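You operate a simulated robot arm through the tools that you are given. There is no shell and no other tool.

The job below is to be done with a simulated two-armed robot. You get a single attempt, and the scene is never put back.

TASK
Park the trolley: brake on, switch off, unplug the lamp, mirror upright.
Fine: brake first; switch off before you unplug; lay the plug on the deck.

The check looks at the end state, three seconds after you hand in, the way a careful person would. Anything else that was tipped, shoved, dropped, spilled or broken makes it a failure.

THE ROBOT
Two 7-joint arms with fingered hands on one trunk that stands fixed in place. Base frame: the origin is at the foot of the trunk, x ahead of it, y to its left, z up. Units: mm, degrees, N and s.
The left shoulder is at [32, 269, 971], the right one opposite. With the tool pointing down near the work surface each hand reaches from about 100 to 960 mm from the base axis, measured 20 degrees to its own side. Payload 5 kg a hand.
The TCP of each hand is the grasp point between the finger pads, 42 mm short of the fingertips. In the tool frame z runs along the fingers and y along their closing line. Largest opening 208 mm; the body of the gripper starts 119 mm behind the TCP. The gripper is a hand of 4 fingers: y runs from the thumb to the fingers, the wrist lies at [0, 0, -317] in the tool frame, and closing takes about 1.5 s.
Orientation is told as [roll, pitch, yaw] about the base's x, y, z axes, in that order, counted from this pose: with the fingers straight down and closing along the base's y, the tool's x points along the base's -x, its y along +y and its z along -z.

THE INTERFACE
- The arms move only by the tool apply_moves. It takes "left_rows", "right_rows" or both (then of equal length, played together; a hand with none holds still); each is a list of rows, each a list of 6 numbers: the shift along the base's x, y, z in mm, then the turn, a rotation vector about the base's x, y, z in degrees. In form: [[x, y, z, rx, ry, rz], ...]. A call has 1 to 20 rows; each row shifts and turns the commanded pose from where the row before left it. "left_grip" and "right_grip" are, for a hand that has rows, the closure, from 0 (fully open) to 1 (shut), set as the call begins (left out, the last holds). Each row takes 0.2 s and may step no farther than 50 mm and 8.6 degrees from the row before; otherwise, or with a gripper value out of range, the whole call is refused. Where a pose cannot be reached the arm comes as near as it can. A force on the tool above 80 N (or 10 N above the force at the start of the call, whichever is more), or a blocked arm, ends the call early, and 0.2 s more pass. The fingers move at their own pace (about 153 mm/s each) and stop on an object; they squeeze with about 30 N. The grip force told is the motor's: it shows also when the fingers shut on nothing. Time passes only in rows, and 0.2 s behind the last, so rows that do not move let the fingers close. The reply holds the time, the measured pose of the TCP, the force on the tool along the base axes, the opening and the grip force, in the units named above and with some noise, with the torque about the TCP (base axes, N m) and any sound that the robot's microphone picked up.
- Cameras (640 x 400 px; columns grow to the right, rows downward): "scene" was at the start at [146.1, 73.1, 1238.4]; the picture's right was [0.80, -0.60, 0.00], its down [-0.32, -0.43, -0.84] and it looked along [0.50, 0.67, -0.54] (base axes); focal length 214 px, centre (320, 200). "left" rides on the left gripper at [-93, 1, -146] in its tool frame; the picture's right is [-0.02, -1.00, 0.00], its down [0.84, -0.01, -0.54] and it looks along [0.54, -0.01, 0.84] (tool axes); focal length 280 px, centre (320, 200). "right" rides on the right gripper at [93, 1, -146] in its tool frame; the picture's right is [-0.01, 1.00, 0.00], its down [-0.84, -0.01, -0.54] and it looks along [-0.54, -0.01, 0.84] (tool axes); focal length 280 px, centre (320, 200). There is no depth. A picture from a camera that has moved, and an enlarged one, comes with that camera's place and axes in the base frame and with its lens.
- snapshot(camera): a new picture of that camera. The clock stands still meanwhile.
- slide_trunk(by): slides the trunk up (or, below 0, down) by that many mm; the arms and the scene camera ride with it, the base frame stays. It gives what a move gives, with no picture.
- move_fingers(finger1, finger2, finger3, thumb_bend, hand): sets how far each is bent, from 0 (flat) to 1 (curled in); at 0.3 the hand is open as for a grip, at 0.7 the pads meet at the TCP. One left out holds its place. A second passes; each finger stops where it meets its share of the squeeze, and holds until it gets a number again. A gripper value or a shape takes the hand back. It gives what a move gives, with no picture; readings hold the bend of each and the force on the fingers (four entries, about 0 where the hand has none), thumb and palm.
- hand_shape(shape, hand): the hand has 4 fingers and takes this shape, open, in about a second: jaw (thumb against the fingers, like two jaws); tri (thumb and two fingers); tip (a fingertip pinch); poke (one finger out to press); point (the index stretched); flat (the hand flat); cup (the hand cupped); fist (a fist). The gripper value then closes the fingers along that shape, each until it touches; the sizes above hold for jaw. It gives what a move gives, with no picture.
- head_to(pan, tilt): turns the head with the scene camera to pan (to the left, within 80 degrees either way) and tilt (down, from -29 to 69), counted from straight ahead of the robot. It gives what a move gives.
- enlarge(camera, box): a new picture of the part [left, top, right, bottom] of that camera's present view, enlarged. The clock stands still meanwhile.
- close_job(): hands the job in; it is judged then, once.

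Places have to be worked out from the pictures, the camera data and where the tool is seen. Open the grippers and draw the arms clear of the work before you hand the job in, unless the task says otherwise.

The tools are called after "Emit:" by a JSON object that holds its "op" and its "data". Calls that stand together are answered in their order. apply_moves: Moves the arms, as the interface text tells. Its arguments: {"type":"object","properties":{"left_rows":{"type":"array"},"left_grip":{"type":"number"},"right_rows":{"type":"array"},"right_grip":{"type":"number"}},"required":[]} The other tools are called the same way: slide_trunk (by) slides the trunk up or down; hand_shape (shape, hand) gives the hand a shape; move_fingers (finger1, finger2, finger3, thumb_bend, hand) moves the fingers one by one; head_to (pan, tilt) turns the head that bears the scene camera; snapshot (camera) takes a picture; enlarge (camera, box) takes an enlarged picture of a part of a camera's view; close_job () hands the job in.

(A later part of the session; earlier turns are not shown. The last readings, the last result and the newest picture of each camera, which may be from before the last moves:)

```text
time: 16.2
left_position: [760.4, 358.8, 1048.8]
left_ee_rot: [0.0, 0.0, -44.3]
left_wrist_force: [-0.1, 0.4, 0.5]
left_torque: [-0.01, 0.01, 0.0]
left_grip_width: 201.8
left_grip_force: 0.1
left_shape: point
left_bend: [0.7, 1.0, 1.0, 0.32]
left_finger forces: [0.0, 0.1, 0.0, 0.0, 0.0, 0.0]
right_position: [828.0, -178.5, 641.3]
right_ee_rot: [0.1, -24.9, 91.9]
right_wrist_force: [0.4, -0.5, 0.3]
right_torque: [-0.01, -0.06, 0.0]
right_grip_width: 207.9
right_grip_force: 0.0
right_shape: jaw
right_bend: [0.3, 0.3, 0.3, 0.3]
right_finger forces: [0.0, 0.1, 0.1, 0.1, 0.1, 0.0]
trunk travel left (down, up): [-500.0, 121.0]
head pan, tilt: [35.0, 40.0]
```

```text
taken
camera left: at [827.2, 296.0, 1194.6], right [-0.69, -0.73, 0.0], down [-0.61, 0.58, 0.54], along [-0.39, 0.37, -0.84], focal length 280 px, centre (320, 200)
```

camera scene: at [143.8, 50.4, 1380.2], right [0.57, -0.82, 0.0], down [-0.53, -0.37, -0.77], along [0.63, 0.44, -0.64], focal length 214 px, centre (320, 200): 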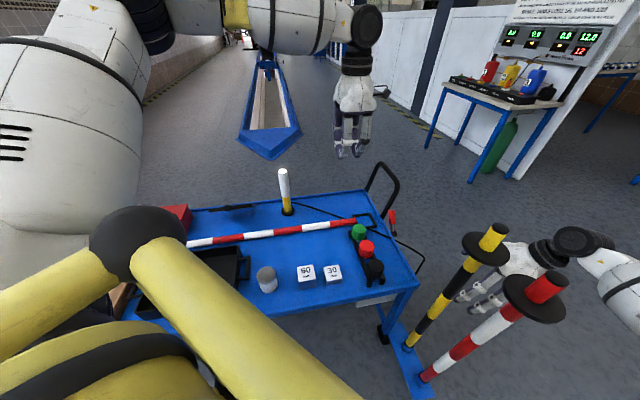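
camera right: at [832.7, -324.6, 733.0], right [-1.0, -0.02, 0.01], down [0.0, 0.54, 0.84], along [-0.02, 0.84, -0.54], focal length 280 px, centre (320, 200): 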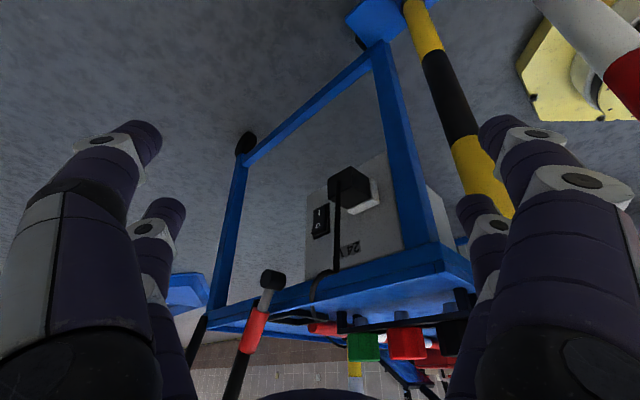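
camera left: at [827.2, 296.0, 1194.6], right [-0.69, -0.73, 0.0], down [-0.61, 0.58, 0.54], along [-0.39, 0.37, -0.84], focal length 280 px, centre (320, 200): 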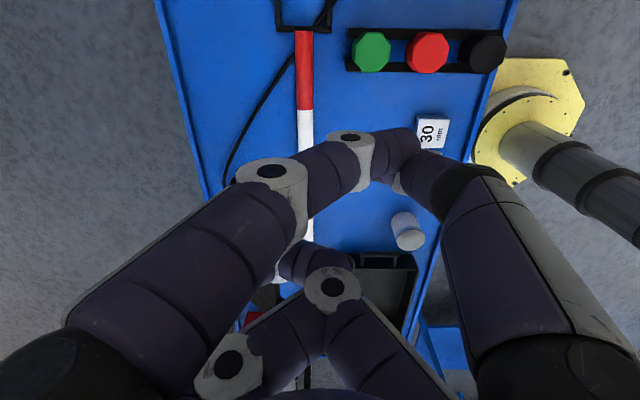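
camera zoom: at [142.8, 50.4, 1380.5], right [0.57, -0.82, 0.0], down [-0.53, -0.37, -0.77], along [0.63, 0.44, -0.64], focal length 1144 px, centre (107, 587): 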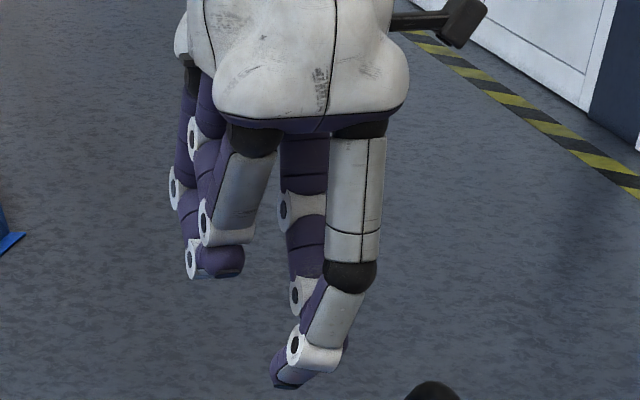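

Emit:
{"op": "apply_moves", "data": {"left_rows": [[0, 0, 0, 0, 0, 0], [0, 0, 0, 0, 0, 0], [0, 0, 0, 0, 0, 0]]}}

Emit:
{"op": "enlarge", "data": {"camera": "scene", "box": [325, 90, 395, 165]}}

Emit:
{"op": "move_fingers", "data": {"hand": "left", "finger1": 0.0, "finger2": 1.0, "finger3": 1.0, "thumb_bend": 1.0}}

Emit:
{"op": "enlarge", "data": {"camera": "scene", "box": [325, 90, 395, 165]}}

Emit:
{"op": "snapshot", "data": {"camera": "left"}}

```text
time: 17.0
left_position: [759.2, 359.4, 1049.4]
left_ee_rot: [0.0, 0.0, -44.3]
left_wrist_force: [-0.8, -0.4, 0.3]
left_torque: [-0.02, 0.0, 0.0]
left_grip_width: 201.7
left_grip_force: 0.1
left_shape: point
left_bend: [0.7, 1.0, 1.0, 0.32]
left_finger forces: [0.1, 0.1, 0.1, 0.0, 0.0, 0.0]
right_position: [828.9, -178.7, 640.6]
right_ee_rot: [0.1, -25.0, 91.9]
right_wrist_force: [0.4, 0.4, 0.3]
right_torque: [0.01, -0.01, 0.02]
right_grip_width: 207.7
right_grip_force: 0.0
right_shape: jaw
right_bend: [0.3, 0.3, 0.3, 0.3]
right_finger forces: [0.0, 0.1, 0.0, 0.0, 0.0, 0.0]
trunk travel left (down, up): [-500.0, 121.0]
head pan, tilt: [35.0, 40.0]
```

```text
5.33 times, centred on (360, 128) of scene
camera zoom: at [142.8, 50.4, 1380.5], right [0.57, -0.82, 0.0], down [-0.53, -0.37, -0.77], along [0.63, 0.44, -0.64], focal length 1144 px, centre (107, 587)
```

zoom: 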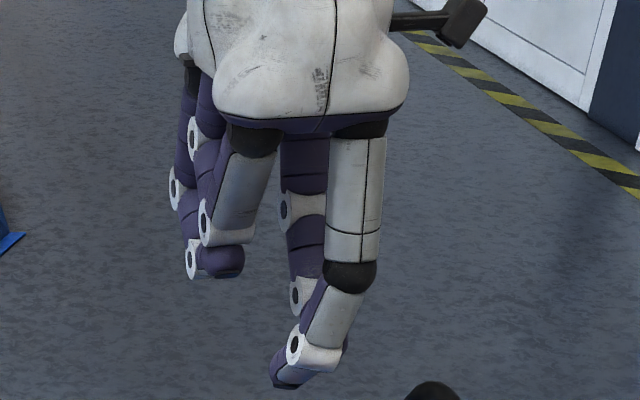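

```text
time: 18.0
left_position: [760.5, 359.3, 1049.9]
left_ee_rot: [0.0, 0.0, -44.4]
left_wrist_force: [-0.2, -0.4, -0.7]
left_torque: [-0.01, 0.03, 0.02]
left_grip_width: 107.2
left_grip_force: 0.1
left_shape: fingers
left_bend: [0.0, 0.89, 1.0, 1.0]
left_finger forces: [0.1, 0.0, 0.0, 0.0, 0.0, 0.1]
right_position: [829.1, -179.0, 641.0]
right_ee_rot: [0.0, -25.0, 92.0]
right_wrist_force: [-0.3, 0.5, 0.0]
right_torque: [0.02, 0.02, 0.0]
right_grip_width: 207.9
right_grip_force: 0.0
right_shape: jaw
right_bend: [0.3, 0.3, 0.3, 0.3]
right_finger forces: [0.0, 0.1, 0.0, 0.0, 0.0, 0.1]
trunk travel left (down, up): [-500.0, 121.0]
head pan, tilt: [35.0, 40.0]
```

```text
5.33 times, centred on (360, 128) of scene
camera zoom: at [142.8, 50.4, 1380.6], right [0.57, -0.82, 0.0], down [-0.53, -0.37, -0.77], along [0.63, 0.44, -0.64], focal length 1144 px, centre (107, 587)
```

zoom: 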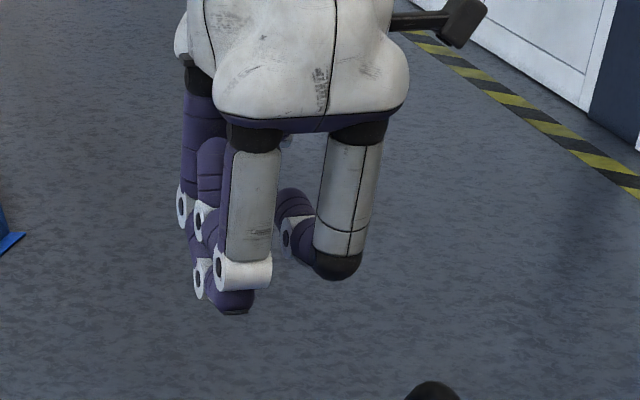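

```text
taken
camera left: at [827.1, 296.0, 1194.6], right [-0.69, -0.73, 0.0], down [-0.61, 0.58, 0.54], along [-0.39, 0.37, -0.84], focal length 280 px, centre (320, 200)
```

left: 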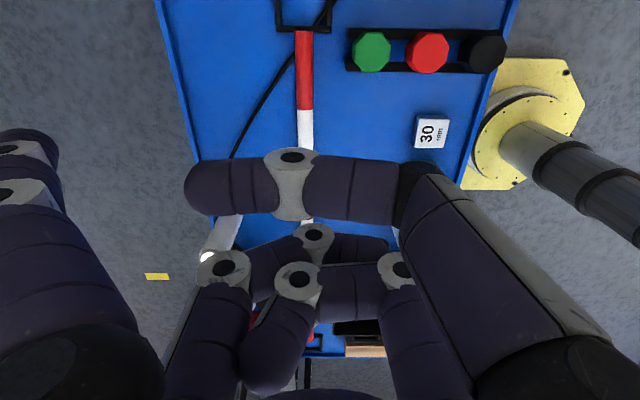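

The geometry suggests a neat tool: with the jaws shut, the two finger pairs make a fork (gap about 40 mm) along the tool's x. I set the left hand back to a shut jaw and test whether it can yaw to about -134° so that the fork lies along the lever's swing and its camera stays on the near side, away from the push-bar.

Emit:
{"op": "hand_shape", "data": {"hand": "left", "shape": "jaw"}}

Emit:
{"op": "apply_moves", "data": {"left_rows": [[0, 0, 0, 0, 0, -7.5], [0, 0, 0, 0, 0, -7.5], [0, 0, 0, 0, 0, -7.5], [0, 0, 0, 0, 0, -7.5], [0, 0, 0, 0, 0, -7.5], [0, 0, 0, 0, 0, -7.5], [0, 0, 0, 0, 0, -7.5], [0, 0, 0, 0, 0, -7.5], [0, 0, 0, 0, 0, -7.5], [0, 0, 0, 0, 0, -7.5], [0, 0, 0, 0, 0, -7.5], [0, 0, 0, 0, 0, -7.5]], "left_grip": 1}}

Emit:
{"op": "snapshot", "data": {"camera": "left"}}

Emit:
{"op": "snapshot", "data": {"camera": "scene"}}

```text
time: 18.9
left_position: [759.3, 359.5, 1048.8]
left_ee_rot: [-0.1, 0.0, -44.4]
left_wrist_force: [-0.4, 0.3, -0.2]
left_torque: [-0.01, -0.01, 0.0]
left_grip_width: 207.9
left_grip_force: 0.1
left_shape: jaw
left_bend: [0.3, 0.3, 0.3, 0.3]
left_finger forces: [0.0, 0.1, 0.0, 0.1, 0.0, 0.1]
right_position: [828.9, -178.7, 640.7]
right_ee_rot: [0.0, -25.1, 91.9]
right_wrist_force: [-1.2, -0.7, -0.3]
right_torque: [-0.01, -0.03, 0.01]
right_grip_width: 208.2
right_grip_force: 0.0
right_shape: jaw
right_bend: [0.3, 0.3, 0.3, 0.3]
right_finger forces: [0.0, 0.0, 0.0, 0.1, 0.0, 0.0]
trunk travel left (down, up): [-500.0, 121.0]
head pan, tilt: [35.0, 40.0]
```

```text
time: 21.5
left_position: [722.2, 332.0, 1046.7]
left_ee_rot: [0.3, 0.9, -133.0]
left_wrist_force: [0.2, 0.0, -0.3]
left_torque: [0.02, 0.09, 0.04]
left_grip_width: 0.0
left_grip_force: 29.9
left_shape: jaw
left_bend: [0.7, 0.7, 0.7, 0.7]
left_finger forces: [0.0, 0.0, 0.1, 0.1, 0.0, 0.0]
left hand out of reach, approached as far as the arm can: row 12
right_position: [829.1, -181.0, 639.8]
right_ee_rot: [0.0, -24.9, 91.6]
right_wrist_force: [0.4, -1.2, -0.3]
right_torque: [0.1, 0.0, 0.02]
right_grip_width: 207.6
right_grip_force: 0.0
right_shape: jaw
right_bend: [0.3, 0.3, 0.3, 0.3]
right_finger forces: [0.0, 0.0, 0.0, 0.0, 0.0, 0.0]
trunk travel left (down, up): [-500.0, 121.0]
head pan, tilt: [35.0, 40.0]
```

```text
taken
camera left: at [657.3, 262.3, 1190.8], right [-0.74, 0.67, 0.0], down [0.56, 0.62, 0.55], along [0.37, 0.41, -0.84], focal length 280 px, centre (320, 200)
```

left: 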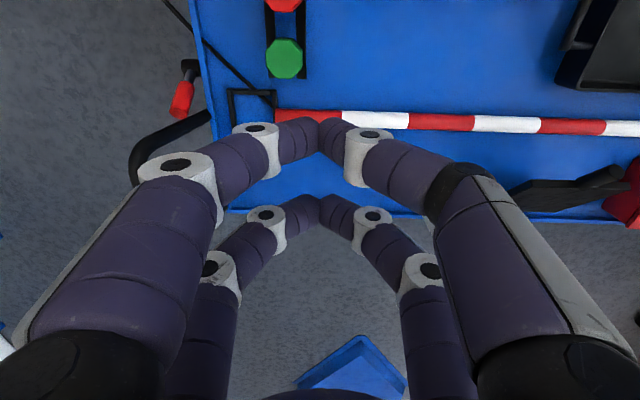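

```text
taken
camera scene: at [143.3, 50.5, 1380.6], right [0.57, -0.82, 0.0], down [-0.53, -0.37, -0.77], along [0.63, 0.44, -0.64], focal length 214 px, centre (320, 200)
```

scene: 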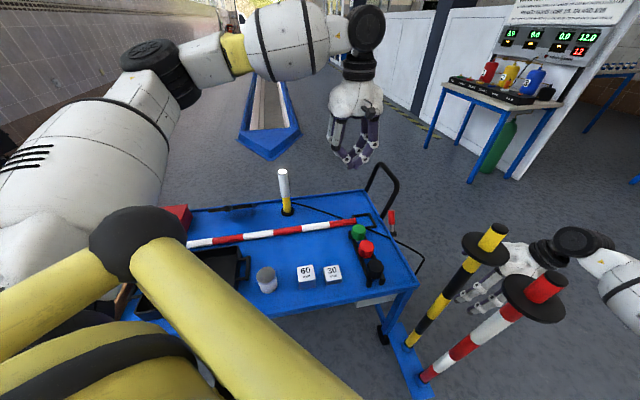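

The left hand can reach that yaw, and its camera now looks toward the lever, confirming hub ≈[900,155,596] and lever end ≈[936,196,698] with the push-bar leg just behind. Plan: the rear finger pair (fingers 2 and 3) goes around the lever and shuts behind it, the thumb curled out of the way; I set the fingers and look.

Emit:
{"op": "move_fingers", "data": {"hand": "left", "finger1": 0.3, "finger2": 0.45, "finger3": 0.45, "thumb_bend": 1.0}}

Emit:
{"op": "snapshot", "data": {"camera": "left"}}

Emit:
{"op": "enlarge", "data": {"camera": "scene", "box": [315, 80, 395, 180]}}

```text
time: 22.5
left_position: [721.5, 332.7, 1047.4]
left_ee_rot: [0.2, 0.7, -132.8]
left_wrist_force: [0.3, 0.2, -0.5]
left_torque: [0.02, 0.0, -0.01]
left_grip_width: 80.9
left_grip_force: 0.1
left_shape: fingers
left_bend: [0.3, 0.45, 0.45, 1.0]
left_finger forces: [0.0, 0.0, 0.0, 0.1, 0.1, 0.0]
right_position: [828.4, -177.9, 641.0]
right_ee_rot: [0.0, -24.9, 91.9]
right_wrist_force: [0.2, -0.7, 0.5]
right_torque: [-0.02, -0.05, -0.01]
right_grip_width: 208.1
right_grip_force: 0.0
right_shape: jaw
right_bend: [0.3, 0.3, 0.3, 0.3]
right_finger forces: [0.0, 0.1, 0.0, 0.0, 0.0, 0.1]
trunk travel left (down, up): [-500.0, 121.0]
head pan, tilt: [35.0, 40.0]
```

```text
taken
camera left: at [656.5, 262.5, 1190.7], right [-0.74, 0.67, 0.0], down [0.56, 0.62, 0.55], along [0.37, 0.41, -0.84], focal length 280 px, centre (320, 200)
```

left: 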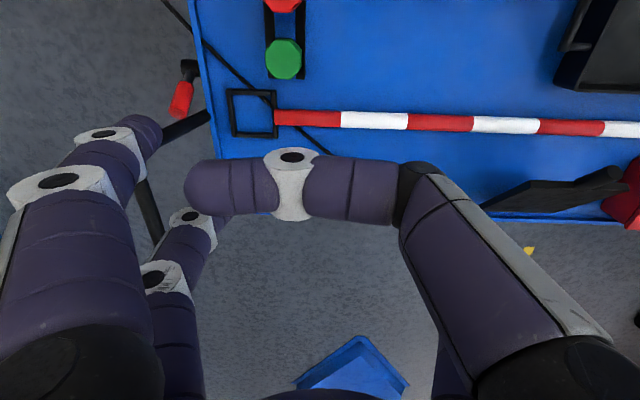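

```text
4.00 times, centred on (355, 130) of scene
camera zoom: at [142.7, 50.3, 1380.6], right [0.57, -0.82, 0.0], down [-0.53, -0.37, -0.77], along [0.63, 0.44, -0.64], focal length 858 px, centre (180, 480)
```

zoom: 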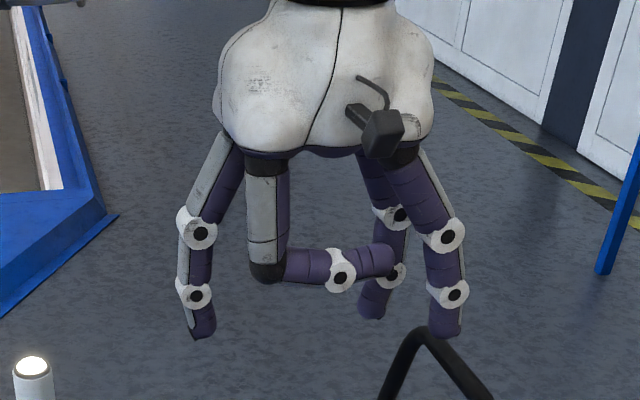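

The finger shapes are as expected: thumb curled across, fingers 2 and 3 hang ready to close at the rear. I move the left hand to a point above and in front of the lever, tilting 20° so the fingers point toward the lever.

Emit:
{"op": "apply_moves", "data": {"left_rows": [[14, -30, -18, 1.785, -1.75, 0], [14, -30, -18, 1.785, -1.75, 0], [14, -30, -18, 1.785, -1.75, 0], [14, -30, -18, 1.785, -1.75, 0], [14, -30, -18, 1.785, -1.75, 0], [14, -30, -18, 1.785, -1.75, 0], [13, -30, -18, 1.785, -1.75, 0], [13, -29, -23, 1.785, -1.75, 0]]}}

Emit:
{"op": "snapshot", "data": {"camera": "left"}}

Emit:
{"op": "snapshot", "data": {"camera": "right"}}

Emit:
{"op": "snapshot", "data": {"camera": "scene"}}

```text
time: 24.3
left_position: [725.0, 268.7, 912.4]
left_ee_rot: [0.3, 20.0, -134.3]
left_wrist_force: [0.7, -0.7, -0.3]
left_torque: [-0.03, 0.08, -0.01]
left_grip_width: 80.8
left_grip_force: 0.0
left_shape: fingers
left_bend: [0.3, 0.45, 0.45, 1.0]
left_finger forces: [0.0, 0.0, 0.0, 0.0, 0.0, 0.0]
left hand out of reach, approached as far as the arm can: row 3, 4, 5, 6, 7, 8
right_position: [829.9, -178.7, 639.8]
right_ee_rot: [-0.1, -25.1, 91.9]
right_wrist_force: [0.0, 0.1, -0.3]
right_torque: [0.02, 0.06, 0.02]
right_grip_width: 208.0
right_grip_force: 0.1
right_shape: jaw
right_bend: [0.3, 0.3, 0.3, 0.3]
right_finger forces: [0.0, 0.0, 0.0, 0.0, 0.0, 0.1]
trunk travel left (down, up): [-500.0, 121.0]
head pan, tilt: [35.0, 40.0]
```

```text
taken
camera left: at [628.7, 170.2, 1016.4], right [-0.72, 0.69, -0.01], down [0.41, 0.45, 0.79], along [0.55, 0.57, -0.61], focal length 280 px, centre (320, 200)
```

left: 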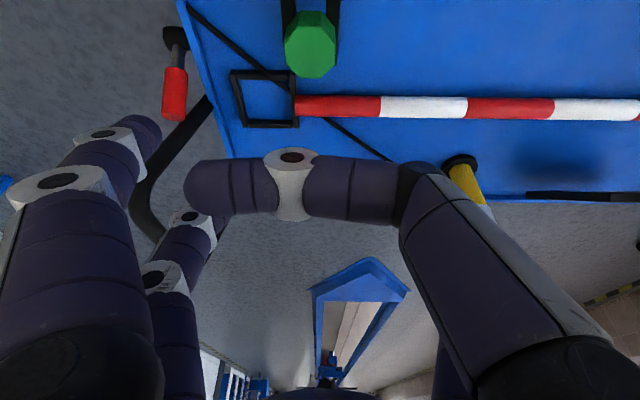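

```text
taken
camera right: at [832.7, -324.2, 734.0], right [-1.0, -0.02, 0.01], down [-0.01, 0.54, 0.84], along [-0.02, 0.84, -0.54], focal length 280 px, centre (320, 200)
```

right: 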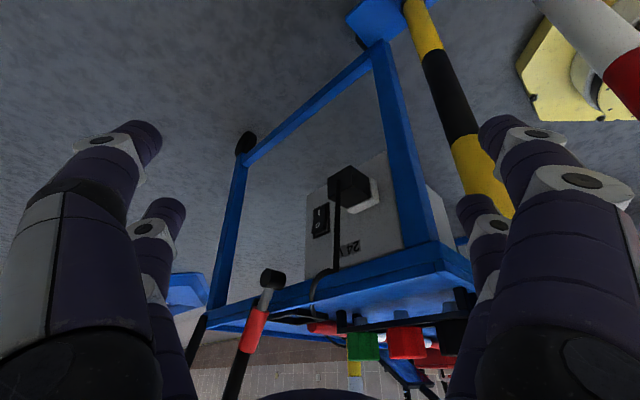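

```text
taken
camera scene: at [143.2, 50.5, 1380.4], right [0.57, -0.82, 0.0], down [-0.53, -0.37, -0.77], along [0.63, 0.44, -0.64], focal length 214 px, centre (320, 200)
```

scene: 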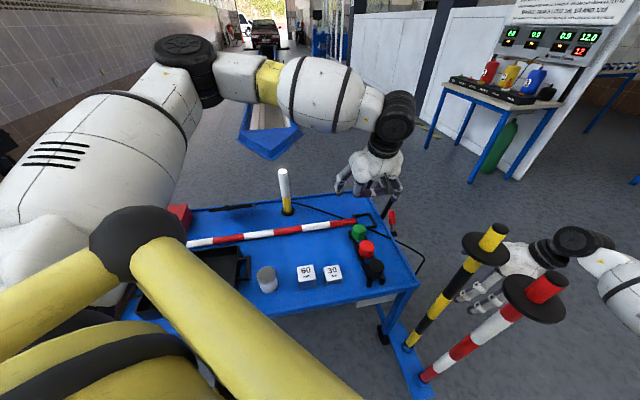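

The left arm cannot hold that yaw out there. I will use the opposite yaw (+45.6°), where finger 1 and the thumb form the far pair, with enough tilt to keep the hand camera away from the push-bar. First I untilt, rise and turn back.

Emit:
{"op": "apply_moves", "data": {"left_rows": [[0, 0, 20, -3.57, 3.5, 0], [0, 0, 20, -3.57, 3.5, 0], [0, 0, 20, -3.57, 3.5, 0], [0, 0, 20, -3.57, 3.5, 0], [0, 0, 0, 0, 0, 7.5], [0, 0, 0, 0, 0, 7.5], [0, 0, 0, 0, 0, 7.5], [0, 0, 0, 0, 0, 7.5], [0, 0, 0, 0, 0, 7.5], [0, 0, 0, 0, 0, 7.5], [0, 0, 0, 0, 0, 7.5], [0, 0, 0, 0, 0, 7.5], [0, 0, 0, 0, 0, 7.5], [0, 0, 0, 0, 0, 7.5], [0, 0, 0, 0, 0, 7.5], [0, 0, 0, 0, 0, 7.5], [0, 0, 0, 0, 0, 7.5], [0, 0, 0, 0, 0, 7.5], [0, 0, 0, 0, 0, 7.5], [0, 0, 0, 0, 0, 7.5]]}}

```text
time: 28.5
left_position: [724.9, 267.2, 992.5]
left_ee_rot: [0.0, 0.0, -14.1]
left_wrist_force: [0.0, -0.3, 0.7]
left_torque: [0.01, 0.0, -0.02]
left_grip_width: 80.9
left_grip_force: 0.1
left_shape: fingers
left_bend: [0.3, 0.45, 0.45, 1.0]
left_finger forces: [0.0, 0.1, 0.0, 0.1, 0.0, 0.0]
right_position: [829.4, -178.8, 640.4]
right_ee_rot: [0.0, -24.9, 92.0]
right_wrist_force: [0.5, 0.0, -1.0]
right_torque: [0.0, -0.01, -0.01]
right_grip_width: 207.7
right_grip_force: 0.1
right_shape: jaw
right_bend: [0.3, 0.3, 0.3, 0.3]
right_finger forces: [0.0, 0.0, 0.0, 0.0, 0.0, 0.1]
trunk travel left (down, up): [-500.0, 121.0]
head pan, tilt: [35.0, 40.0]
```

Emit:
{"op": "move_fingers", "data": {"hand": "left", "finger1": 0.45, "finger2": 1.0, "finger3": 0.3, "thumb_bend": 0.45}}

Emit:
{"op": "apply_moves", "data": {"left_rows": [[10, -12, -12, 0, 0, 7.46], [10, -12, -12, 0, 0, 7.46], [10, -12, -12, 0, 0, 7.46], [10, -12, -12, 0, 0, 7.46], [10, -12, -12, 0, 0, 7.46], [10, -12, -12, 0, 0, 7.46], [10, -12, -12, 0, 0, 7.46], [10, -12, -12, 0, 0, 7.46], [10, -12, -12, 5.0, -4.9, 0], [10, -12, -12, 5.0, -4.9, 0], [10, -13, -12, 5.0, -4.9, 0], [11, -13, -12, 5.0, -4.9, 0], [11, -13, -12, 5.0, -4.9, 0]]}}

Emit:
{"op": "snapshot", "data": {"camera": "left"}}

Emit:
{"op": "snapshot", "data": {"camera": "right"}}

Emit:
{"op": "snapshot", "data": {"camera": "scene"}}

```text
time: 29.5
left_position: [724.8, 266.1, 993.4]
left_ee_rot: [0.1, 0.0, -14.3]
left_wrist_force: [-0.6, -0.3, 0.6]
left_torque: [0.0, -0.01, 0.04]
left_grip_width: 140.1
left_grip_force: 0.0
left_shape: fingers
left_bend: [0.45, 1.0, 0.3, 0.45]
left_finger forces: [0.1, 0.1, 0.1, 0.0, 0.1, 0.1]
right_position: [828.7, -177.6, 641.7]
right_ee_rot: [0.0, -25.0, 91.8]
right_wrist_force: [-0.7, 0.1, 0.2]
right_torque: [0.02, 0.0, 0.0]
right_grip_width: 207.9
right_grip_force: 0.1
right_shape: jaw
right_bend: [0.3, 0.3, 0.3, 0.3]
right_finger forces: [0.0, 0.1, 0.0, 0.0, 0.0, 0.0]
trunk travel left (down, up): [-500.0, 121.0]
head pan, tilt: [35.0, 40.0]
```

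```text
time: 32.3
left_position: [724.6, 315.7, 882.5]
left_ee_rot: [-0.1, -35.0, 45.4]
left_wrist_force: [0.3, 0.0, 0.0]
left_torque: [-0.01, 0.01, 0.0]
left_grip_width: 140.2
left_grip_force: 0.1
left_shape: fingers
left_bend: [0.45, 1.0, 0.3, 0.45]
left_finger forces: [0.1, 0.2, 0.0, 0.0, 0.1, 0.0]
left hand out of reach, approached as far as the arm can: row 2, 3, 4, 5, 6, 7, 8, 9, 10, 11, 12, 13
right_position: [829.0, -179.5, 640.4]
right_ee_rot: [-0.1, -25.0, 91.9]
right_wrist_force: [0.5, 0.1, -1.0]
right_torque: [0.0, 0.01, 0.0]
right_grip_width: 207.9
right_grip_force: 0.1
right_shape: jaw
right_bend: [0.3, 0.3, 0.3, 0.3]
right_finger forces: [0.0, 0.1, 0.0, 0.1, 0.1, 0.0]
trunk travel left (down, up): [-500.0, 121.0]
head pan, tilt: [35.0, 40.0]
```

```text
taken
camera left: at [717.2, 312.6, 1053.9], right [0.72, -0.69, 0.01], down [-0.69, -0.72, -0.04], along [0.04, 0.02, -1.0], focal length 280 px, centre (320, 200)
```

left: 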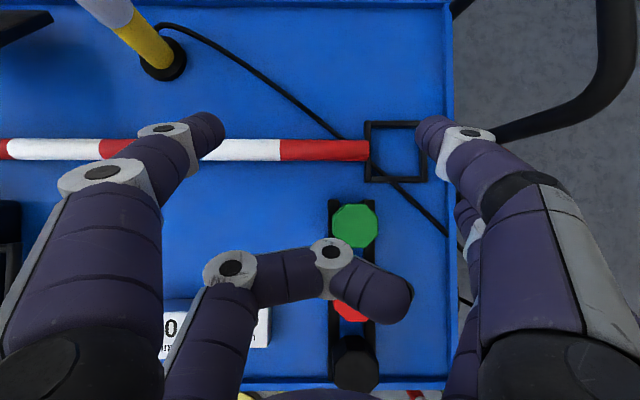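

```text
taken
camera right: at [832.5, -324.3, 734.3], right [-1.0, -0.02, 0.01], down [-0.01, 0.54, 0.84], along [-0.02, 0.84, -0.54], focal length 280 px, centre (320, 200)
```

right: 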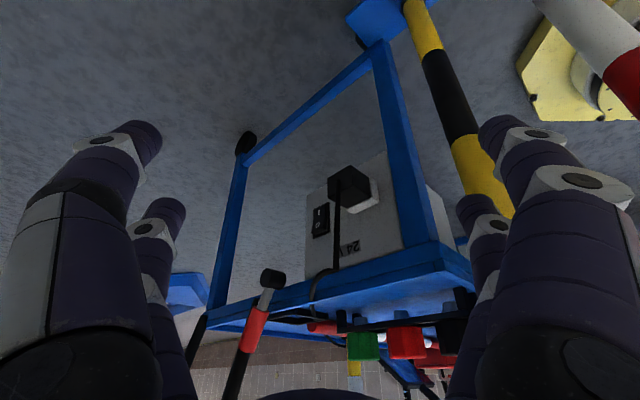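

```text
taken
camera scene: at [143.0, 50.4, 1380.5], right [0.57, -0.82, 0.0], down [-0.53, -0.37, -0.77], along [0.63, 0.44, -0.64], focal length 214 px, centre (320, 200)
```

scene: 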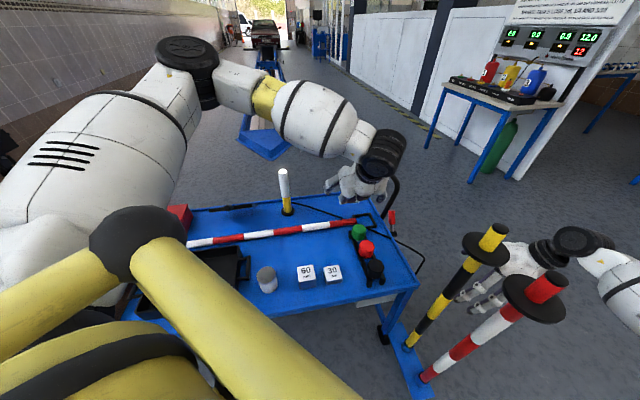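

The left arm can't reach across that far with the wrist on the near side. Better: point the hand outward from over the deck (yaw -44°, tilted ~55°), where the wrist stays in easy reach, and use finger 2 alone behind the lever. I untilt, yaw back, and curl the other fingers.

Emit:
{"op": "apply_moves", "data": {"left_rows": [[2, 0, 16, -5.0, 4.9, 0], [2, 0, 16, -5.0, 4.9, 0], [2, 0, 16, -5.0, 4.9, 0], [2, 0, 16, -5.0, 4.9, 0], [2, 0, 16, -5.0, 4.9, 0], [0, 0, 0, 0, 0, -7.5], [0, 0, 0, 0, 0, -7.5], [0, 0, 0, 0, 0, -7.5], [0, 0, 0, 0, 0, -7.5], [0, 0, 0, 0, 0, -7.5], [0, 0, 0, 0, 0, -7.5], [0, 0, 0, 0, 0, -7.5], [0, 0, 0, 0, 0, -7.5], [0, 0, 0, 0, 0, -7.5], [0, 0, 0, 0, 0, -7.5], [0, 0, 0, 0, 0, -7.5], [0, 0, 0, 0, 0, -7.3]]}}

Emit:
{"op": "move_fingers", "data": {"hand": "left", "finger1": 1.0, "finger2": 0.3, "finger3": 1.0, "thumb_bend": 1.0}}

Emit:
{"op": "snapshot", "data": {"camera": "left"}}

```text
time: 35.9
left_position: [734.0, 316.5, 960.2]
left_ee_rot: [0.0, 0.0, -44.5]
left_wrist_force: [-0.4, 0.6, 0.1]
left_torque: [-0.03, -0.03, 0.0]
left_grip_width: 140.0
left_grip_force: 0.0
left_shape: fingers
left_bend: [0.45, 1.0, 0.3, 0.45]
left_finger forces: [0.0, 0.0, 0.0, 0.0, 0.1, 0.0]
right_position: [828.3, -178.8, 640.3]
right_ee_rot: [0.1, -25.0, 91.9]
right_wrist_force: [0.3, 0.3, -0.1]
right_torque: [-0.01, 0.01, 0.01]
right_grip_width: 208.0
right_grip_force: 0.1
right_shape: jaw
right_bend: [0.3, 0.3, 0.3, 0.3]
right_finger forces: [0.1, 0.0, 0.0, 0.0, 0.0, 0.0]
trunk travel left (down, up): [-500.0, 121.0]
head pan, tilt: [35.0, 40.0]
```

```text
time: 36.9
left_position: [734.4, 314.9, 960.9]
left_ee_rot: [-0.1, 0.0, -44.4]
left_wrist_force: [0.6, 0.3, 0.5]
left_torque: [0.01, -0.04, 0.03]
left_grip_width: 4.3
left_grip_force: 0.1
left_shape: fingers
left_bend: [1.0, 0.3, 1.0, 0.93]
left_finger forces: [0.1, 0.0, 0.0, 0.1, 0.0, 0.0]
right_position: [828.7, -178.7, 640.5]
right_ee_rot: [0.0, -25.0, 91.9]
right_wrist_force: [-0.8, 0.2, 0.1]
right_torque: [-0.02, -0.04, -0.03]
right_grip_width: 207.7
right_grip_force: 0.1
right_shape: jaw
right_bend: [0.3, 0.3, 0.3, 0.3]
right_finger forces: [0.0, 0.0, 0.0, 0.1, 0.0, 0.0]
trunk travel left (down, up): [-500.0, 121.0]
head pan, tilt: [35.0, 40.0]
```

```text
taken
camera left: at [801.2, 252.3, 1105.9], right [-0.69, -0.72, 0.0], down [-0.61, 0.58, 0.54], along [-0.39, 0.37, -0.84], focal length 280 px, centre (320, 200)
```

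left: 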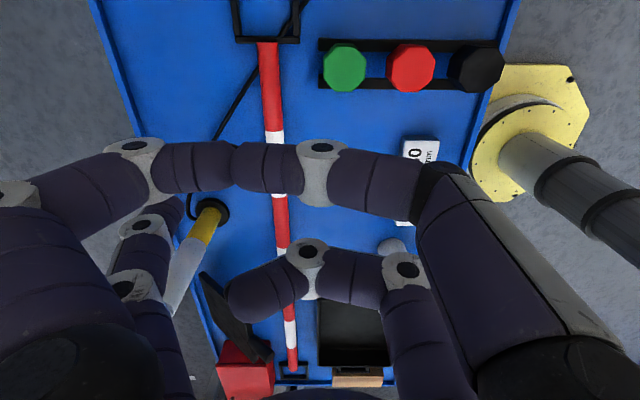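

Finger 2 is extended and the others curled. I now tilt the hand 60° outward (toward the trolley's right side) while moving to a point above and behind the lever.

Emit:
{"op": "apply_moves", "data": {"left_rows": [[7.6, -15.7, -16, -5.25, -5.355, 0], [7.6, -15.7, -16, -5.25, -5.355, 0], [7.6, -15.7, -16, -5.25, -5.355, 0], [7.6, -15.7, -16, -5.25, -5.355, 0], [7.6, -15.7, -16, -5.25, -5.355, 0], [7.6, -15.7, -16, -5.25, -5.355, 0], [7.6, -15.7, -16, -5.25, -5.355, 0], [7.6, -15.7, -16, -5.25, -5.355, 0]]}}

Emit:
{"op": "snapshot", "data": {"camera": "left"}}

Emit:
{"op": "snapshot", "data": {"camera": "right"}}

Emit:
{"op": "snapshot", "data": {"camera": "scene"}}

```text
time: 38.7
left_position: [792.7, 196.8, 850.0]
left_ee_rot: [-1.3, -57.8, -42.5]
left_wrist_force: [-0.5, -2.9, 3.3]
left_torque: [0.48, -0.09, 0.13]
left_grip_width: 4.2
left_grip_force: 0.1
left_shape: fingers
left_bend: [1.0, 0.3, 1.0, 0.93]
left_finger forces: [0.1, 0.1, 0.0, 0.0, 0.0, 0.1]
left hand out of reach, approached as far as the arm can: row 8
right_position: [829.0, -179.1, 641.2]
right_ee_rot: [0.0, -25.0, 91.9]
right_wrist_force: [-1.9, 0.1, 1.2]
right_torque: [0.01, -0.15, -0.06]
right_grip_width: 207.9
right_grip_force: 0.0
right_shape: jaw
right_bend: [0.3, 0.3, 0.3, 0.3]
right_finger forces: [0.0, 0.0, 0.0, 0.1, 0.1, 0.1]
trunk travel left (down, up): [-500.0, 121.0]
head pan, tilt: [35.0, 40.0]
```

```text
taken
camera left: at [741.7, 250.3, 1006.3], right [-0.68, -0.73, 0.02], down [-0.67, 0.61, -0.42], along [0.29, -0.31, -0.91], focal length 280 px, centre (320, 200)
```

left: 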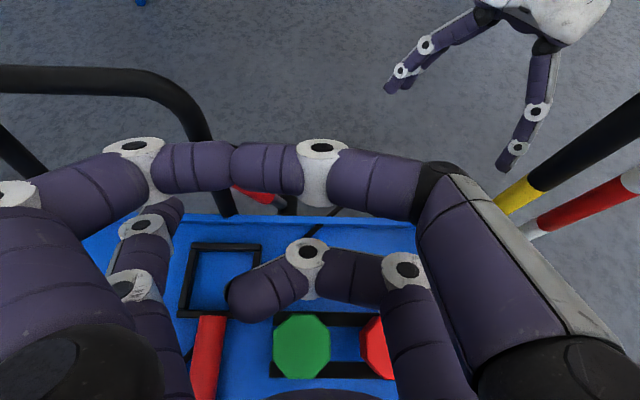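

```text
taken
camera right: at [831.5, -325.1, 734.6], right [-1.0, -0.02, 0.01], down [-0.01, 0.54, 0.84], along [-0.02, 0.84, -0.54], focal length 280 px, centre (320, 200)
```

right: 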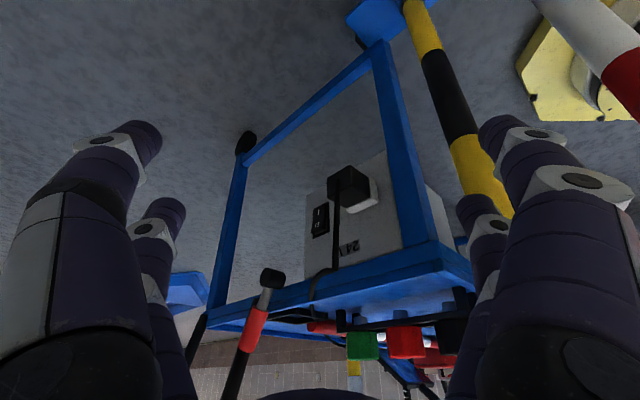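

```text
taken
camera scene: at [141.3, 49.1, 1380.6], right [0.57, -0.82, 0.0], down [-0.53, -0.37, -0.77], along [0.63, 0.44, -0.64], focal length 214 px, centre (320, 200)
```

scene: 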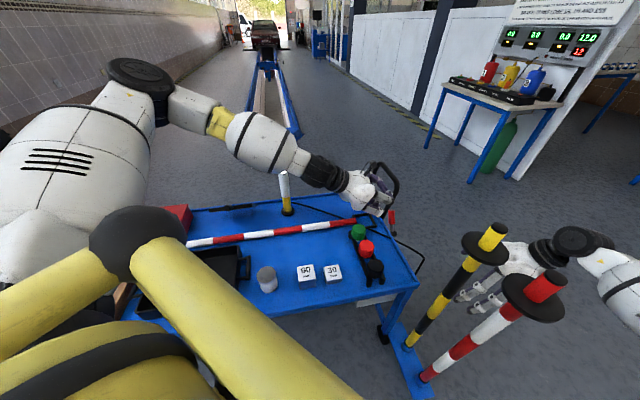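

The hand points outward as wanted. I descend toward the pre-approach point behind the lever, about 100 mm short of it, and re-check alignment.

Emit:
{"op": "apply_moves", "data": {"left_rows": [[1.8, -3, -25, 0, 0, 0], [1.8, -3, -25, 0, 0, 0], [1.8, -3, -25, 0, 0, 0], [1.8, -3, -25, 0, 0, 0]]}}

Emit:
{"op": "snapshot", "data": {"camera": "left"}}

Emit:
{"op": "snapshot", "data": {"camera": "right"}}

Emit:
{"op": "enlarge", "data": {"camera": "scene", "box": [290, 130, 450, 260]}}

```text
time: 39.7
left_position: [796.3, 212.5, 844.6]
left_ee_rot: [-0.2, -59.0, -44.4]
left_wrist_force: [-0.4, 1.1, 0.4]
left_torque: [-0.05, -0.02, -0.04]
left_grip_width: 4.0
left_grip_force: 0.1
left_shape: fingers
left_bend: [1.0, 0.3, 1.0, 0.93]
left_finger forces: [0.0, 0.1, 0.0, 0.1, 0.0, 0.0]
left hand out of reach, approached as far as the arm can: row 1, 2, 3, 4
right_position: [829.2, -177.8, 641.1]
right_ee_rot: [0.0, -25.1, 91.8]
right_wrist_force: [-0.2, 1.1, -0.3]
right_torque: [-0.05, 0.05, 0.0]
right_grip_width: 207.8
right_grip_force: 0.1
right_shape: jaw
right_bend: [0.3, 0.3, 0.3, 0.3]
right_finger forces: [0.0, 0.0, 0.0, 0.1, 0.0, 0.1]
trunk travel left (down, up): [-500.0, 121.0]
head pan, tilt: [35.0, 40.0]
```

```text
taken
camera left: at [742.2, 269.3, 998.4], right [-0.7, -0.72, 0.01], down [-0.65, 0.62, -0.44], along [0.31, -0.32, -0.9], focal length 280 px, centre (320, 200)
```

left: 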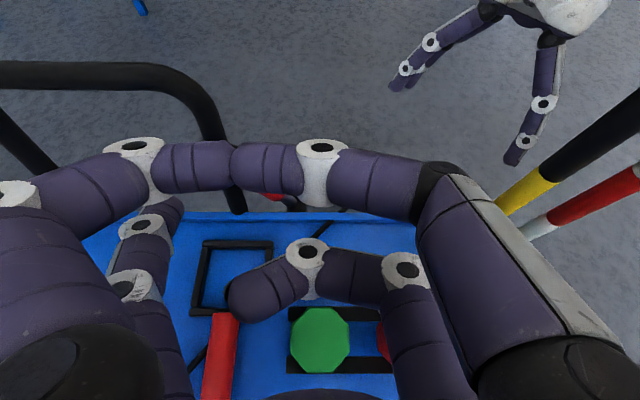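

```text
taken
camera right: at [832.6, -323.8, 734.3], right [-1.0, -0.02, 0.01], down [-0.01, 0.54, 0.84], along [-0.02, 0.84, -0.54], focal length 280 px, centre (320, 200)
```

right: 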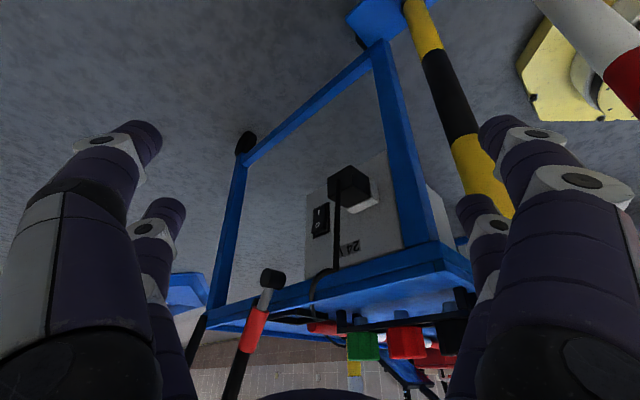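

```text
3.08 times, centred on (370, 195) of scene
camera zoom: at [143.0, 50.9, 1380.4], right [0.57, -0.82, 0.0], down [-0.53, -0.37, -0.77], along [0.63, 0.44, -0.64], focal length 660 px, centre (166, 215)
```

zoom: 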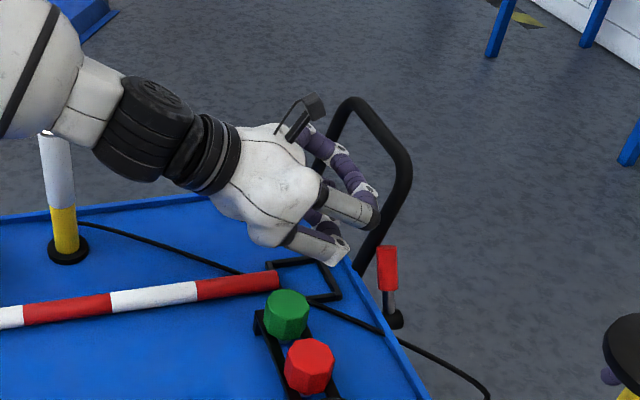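

The left arm hits a joint limit there because its shoulder is too high. I lower the trunk in stages (back toward its starting height), lifting the hands in between so they keep their heights.

Emit:
{"op": "slide_trunk", "data": {"by": -75}}

Emit:
{"op": "apply_moves", "data": {"left_rows": [[0, 0, 20, 0, 0, 0], [0, 0, 20, 0, 0, 0], [0, 0, 20, 0, 0, 0]], "right_rows": [[0, 0, 25, 0, 0, 0], [0, 0, 25, 0, 0, 0], [0, 0, 25, 0, 0, 0]]}}

Emit:
{"op": "slide_trunk", "data": {"by": -75}}

Emit:
{"op": "snapshot", "data": {"camera": "scene"}}

Emit:
{"op": "snapshot", "data": {"camera": "left"}}

Emit:
{"op": "snapshot", "data": {"camera": "right"}}

```text
time: 40.8
left_position: [796.1, 212.2, 760.4]
left_ee_rot: [-1.1, -58.5, -43.6]
left_wrist_force: [-0.1, 0.3, 1.7]
left_torque: [0.03, 0.0, 0.03]
left_grip_width: 4.0
left_grip_force: 0.0
left_shape: fingers
left_bend: [1.0, 0.3, 1.0, 0.93]
left_finger forces: [0.0, 0.0, 0.0, 0.0, 0.1, 0.0]
right_position: [828.6, -178.0, 567.0]
right_ee_rot: [-0.2, -25.0, 91.9]
right_wrist_force: [-0.7, 1.0, 1.3]
right_torque: [-0.04, -0.01, -0.01]
right_grip_width: 207.8
right_grip_force: 0.0
right_shape: jaw
right_bend: [0.3, 0.3, 0.3, 0.3]
right_finger forces: [0.1, 0.0, 0.1, 0.0, 0.0, 0.1]
trunk travel left (down, up): [-425.0, 196.0]
head pan, tilt: [35.0, 40.0]
```

```text
time: 41.6
left_position: [797.2, 212.6, 820.1]
left_ee_rot: [-1.3, -58.6, -43.5]
left_wrist_force: [-0.6, -0.2, -0.2]
left_torque: [-0.05, -0.04, 0.01]
left_grip_width: 3.9
left_grip_force: 0.0
left_shape: fingers
left_bend: [1.0, 0.3, 1.0, 0.93]
left_finger forces: [0.0, 0.0, 0.0, 0.1, 0.1, 0.1]
right_position: [827.9, -177.5, 642.1]
right_ee_rot: [0.0, -25.0, 92.0]
right_wrist_force: [-0.3, -0.2, -0.3]
right_torque: [0.03, 0.01, -0.03]
right_grip_width: 208.0
right_grip_force: 0.0
right_shape: jaw
right_bend: [0.3, 0.3, 0.3, 0.3]
right_finger forces: [0.0, 0.0, 0.1, 0.0, 0.0, 0.0]
trunk travel left (down, up): [-425.0, 196.0]
head pan, tilt: [35.0, 40.0]
```

```text
time: 42.7
left_position: [796.3, 211.5, 746.7]
left_ee_rot: [-1.1, -58.5, -43.5]
left_wrist_force: [-1.5, 0.2, 0.7]
left_torque: [0.09, 0.03, 0.06]
left_grip_width: 4.2
left_grip_force: 0.1
left_shape: fingers
left_bend: [1.0, 0.3, 1.0, 0.93]
left_finger forces: [0.0, 0.0, 0.1, 0.0, 0.0, 0.0]
right_position: [829.1, -177.5, 568.1]
right_ee_rot: [0.0, -25.0, 91.8]
right_wrist_force: [-0.1, -0.1, 1.1]
right_torque: [-0.05, -0.04, -0.04]
right_grip_width: 207.8
right_grip_force: 0.1
right_shape: jaw
right_bend: [0.3, 0.3, 0.3, 0.3]
right_finger forces: [0.0, 0.0, 0.1, 0.1, 0.0, 0.0]
trunk travel left (down, up): [-350.0, 271.0]
head pan, tilt: [35.0, 40.0]
```

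```text
taken
camera scene: at [161.5, 50.3, 1227.7], right [0.57, -0.82, 0.0], down [-0.53, -0.37, -0.77], along [0.63, 0.44, -0.64], focal length 214 px, centre (320, 200)
```

scene: 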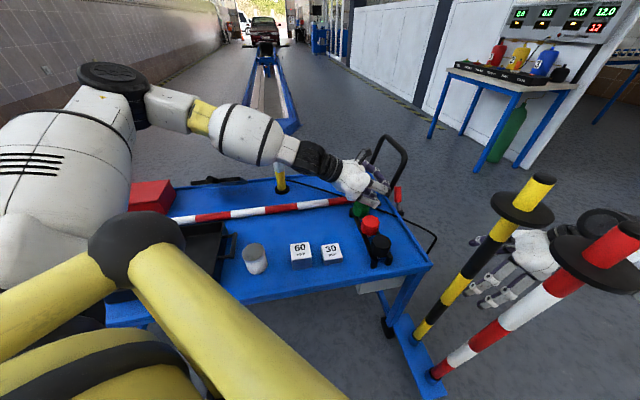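

```text
taken
camera left: at [743.1, 268.4, 900.7], right [-0.7, -0.72, 0.02], down [-0.65, 0.62, -0.44], along [0.3, -0.32, -0.9], focal length 280 px, centre (320, 200)
```

left: 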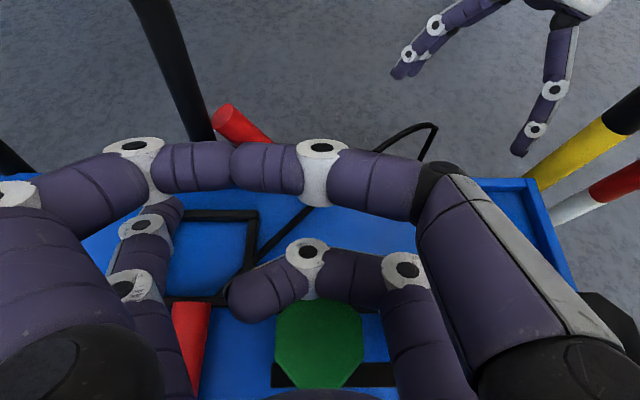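

```text
taken
camera right: at [832.2, -324.1, 661.1], right [-1.0, -0.02, 0.0], down [-0.01, 0.54, 0.84], along [-0.02, 0.84, -0.54], focal length 280 px, centre (320, 200)
```

right: 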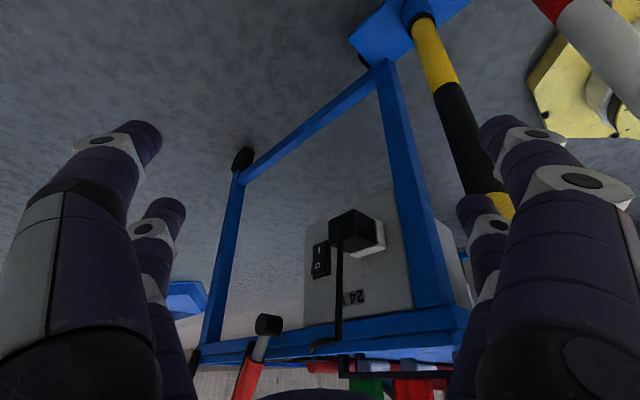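

After lowering the trunk, the readings put finger 2's tip near [890,281,698], about 20 mm too far back. I shift it toward the lever and advance halfway, then look again.

Emit:
{"op": "apply_moves", "data": {"left_rows": [[-14, -14.3, 0, 0, 0, 0], [12.4, -12.1, -8, 0, 0, 0], [12.4, -12.1, -8, 0, 0, 0], [12.4, -12.1, -8, 0, 0, 0]]}}

Emit:
{"op": "snapshot", "data": {"camera": "left"}}

Emit:
{"op": "enlarge", "data": {"camera": "scene", "box": [310, 120, 450, 260]}}

```text
time: 43.7
left_position: [819.5, 161.6, 721.3]
left_ee_rot: [-1.2, -58.4, -43.5]
left_wrist_force: [0.0, -0.3, 0.3]
left_torque: [0.0, 0.0, -0.01]
left_grip_width: 4.2
left_grip_force: 0.0
left_shape: fingers
left_bend: [1.0, 0.3, 1.0, 0.93]
left_finger forces: [0.0, 0.0, 0.0, 0.1, 0.0, 0.0]
right_position: [827.8, -178.6, 565.8]
right_ee_rot: [0.0, -25.0, 91.9]
right_wrist_force: [-0.6, -0.3, -0.6]
right_torque: [0.01, 0.01, -0.01]
right_grip_width: 208.2
right_grip_force: 0.0
right_shape: jaw
right_bend: [0.3, 0.3, 0.3, 0.3]
right_finger forces: [0.1, 0.1, 0.1, 0.0, 0.0, 0.0]
trunk travel left (down, up): [-350.0, 271.0]
head pan, tilt: [35.0, 40.0]
```

```text
taken
camera left: at [767.3, 218.1, 875.2], right [-0.7, -0.72, 0.02], down [-0.65, 0.62, -0.44], along [0.3, -0.32, -0.9], focal length 280 px, centre (320, 200)
```

left: 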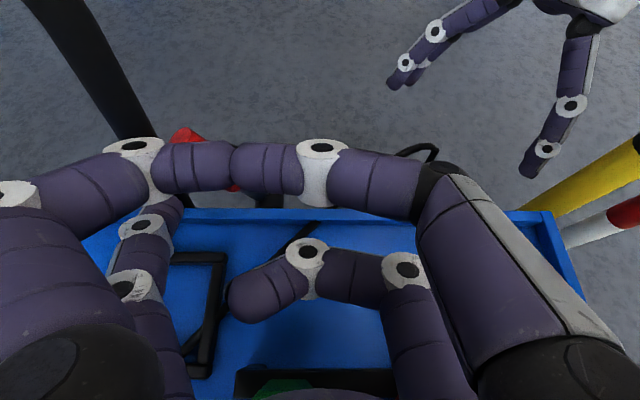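

```text
2.86 times, centred on (380, 190) of scene
camera zoom: at [162.1, 50.4, 1227.2], right [0.57, -0.82, 0.0], down [-0.53, -0.37, -0.77], along [0.63, 0.44, -0.64], focal length 613 px, centre (149, 229)
```

zoom: 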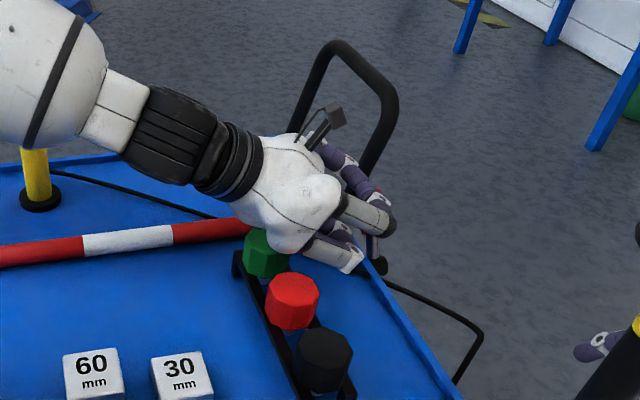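

Finger 2's tip is now at about u=336 (between lever and push-bar), just inside the rim. I advance in small steps over the rim into the gap behind the lever and watch the force.

Emit:
{"op": "apply_moves", "data": {"left_rows": [[7.1, -7, -4.7, 0, 0, 0], [7.1, -7, -4.7, 0, 0, 0], [7.1, -7, -4.7, 0, 0, 0]]}}

Emit:
{"op": "snapshot", "data": {"camera": "left"}}

Emit:
{"op": "enlarge", "data": {"camera": "right", "box": [180, 280, 340, 400]}}

```text
time: 44.5
left_position: [839.5, 141.7, 706.5]
left_ee_rot: [-1.1, -58.5, -43.6]
left_wrist_force: [-7.2, 0.6, 2.0]
left_torque: [0.05, 0.11, 0.49]
left_grip_width: 3.9
left_grip_force: 6.0
left_shape: fingers
left_bend: [1.0, 0.32, 1.0, 0.93]
left_finger forces: [0.0, 12.6, 0.0, 0.0, 0.1, 0.1]
right_position: [826.5, -177.6, 566.5]
right_ee_rot: [0.0, -24.8, 91.9]
right_wrist_force: [-0.3, 0.0, 0.3]
right_torque: [-0.02, -0.01, -0.03]
right_grip_width: 207.9
right_grip_force: 0.1
right_shape: jaw
right_bend: [0.3, 0.3, 0.3, 0.3]
right_finger forces: [0.0, 0.0, 0.0, 0.0, 0.0, 0.0]
trunk travel left (down, up): [-350.0, 271.0]
head pan, tilt: [35.0, 40.0]
```

```text
taken
camera left: at [788.1, 198.0, 861.6], right [-0.7, -0.72, 0.02], down [-0.65, 0.62, -0.44], along [0.3, -0.32, -0.9], focal length 280 px, centre (320, 200)
```

left: 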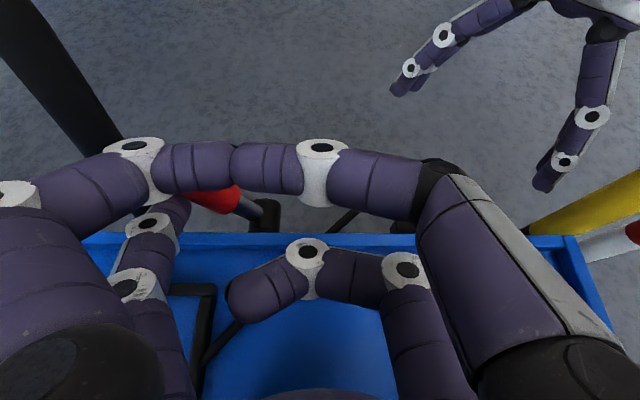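

```text
3.33 times, centred on (260, 340) of right
camera zoom: at [832.1, -323.6, 660.0], right [-1.0, -0.02, 0.01], down [-0.01, 0.54, 0.84], along [-0.02, 0.84, -0.54], focal length 935 px, centre (520, -267)
```

zoom: 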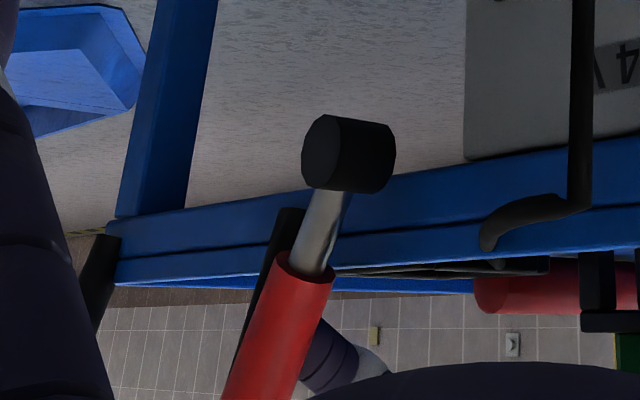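

Finger 2 felt about 12 N from the push-bar side, so it is slightly too far back. I back off, shift a few millimetres toward the lever and a bit lower, then advance again.

Emit:
{"op": "apply_moves", "data": {"left_rows": [[-7.1, 7, 4.7, 0, 0, 0], [-3.5, -3.6, -8, 0, 0, 0], [6, -5.9, -3.5, 0, 0, 0]]}}

Emit:
{"op": "snapshot", "data": {"camera": "left"}}

Emit:
{"op": "enlarge", "data": {"camera": "right", "box": [200, 290, 320, 380]}}

```text
time: 45.3
left_position: [836.4, 138.6, 700.5]
left_ee_rot: [-1.3, -58.5, -43.4]
left_wrist_force: [0.8, 1.2, -0.4]
left_torque: [-0.03, -0.01, 0.0]
left_grip_width: 4.0
left_grip_force: 0.0
left_shape: fingers
left_bend: [1.0, 0.3, 1.0, 0.93]
left_finger forces: [0.0, 0.0, 0.1, 0.0, 0.0, 0.0]
right_position: [829.2, -178.0, 566.1]
right_ee_rot: [-0.1, -25.0, 91.9]
right_wrist_force: [-0.2, -0.6, 0.1]
right_torque: [-0.03, -0.02, 0.0]
right_grip_width: 208.1
right_grip_force: 0.0
right_shape: jaw
right_bend: [0.3, 0.3, 0.3, 0.3]
right_finger forces: [0.0, 0.0, 0.0, 0.0, 0.0, 0.0]
trunk travel left (down, up): [-350.0, 271.0]
head pan, tilt: [35.0, 40.0]
```

```text
taken
camera left: at [783.9, 195.0, 854.9], right [-0.7, -0.72, 0.02], down [-0.65, 0.62, -0.44], along [0.3, -0.32, -0.9], focal length 280 px, centre (320, 200)
```

left: 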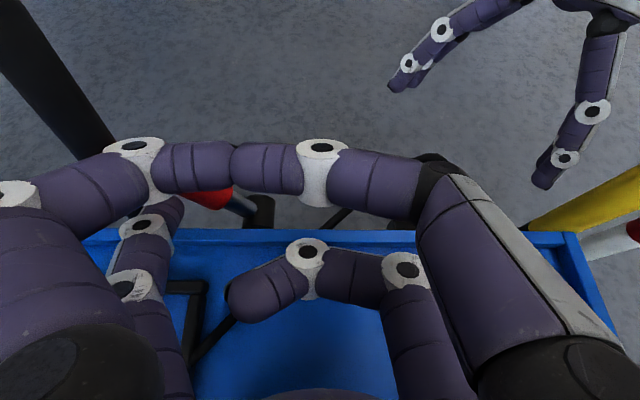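

```text
4.44 times, centred on (260, 335) of right
camera zoom: at [832.2, -324.0, 659.5], right [-1.0, -0.02, 0.01], down [-0.01, 0.54, 0.84], along [-0.02, 0.84, -0.54], focal length 1246 px, centre (587, -400)
```

zoom: 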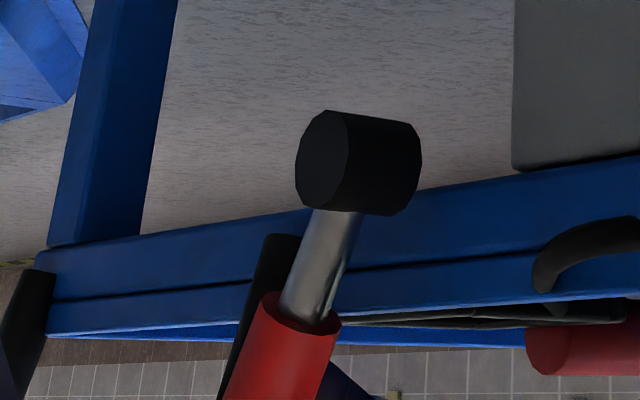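

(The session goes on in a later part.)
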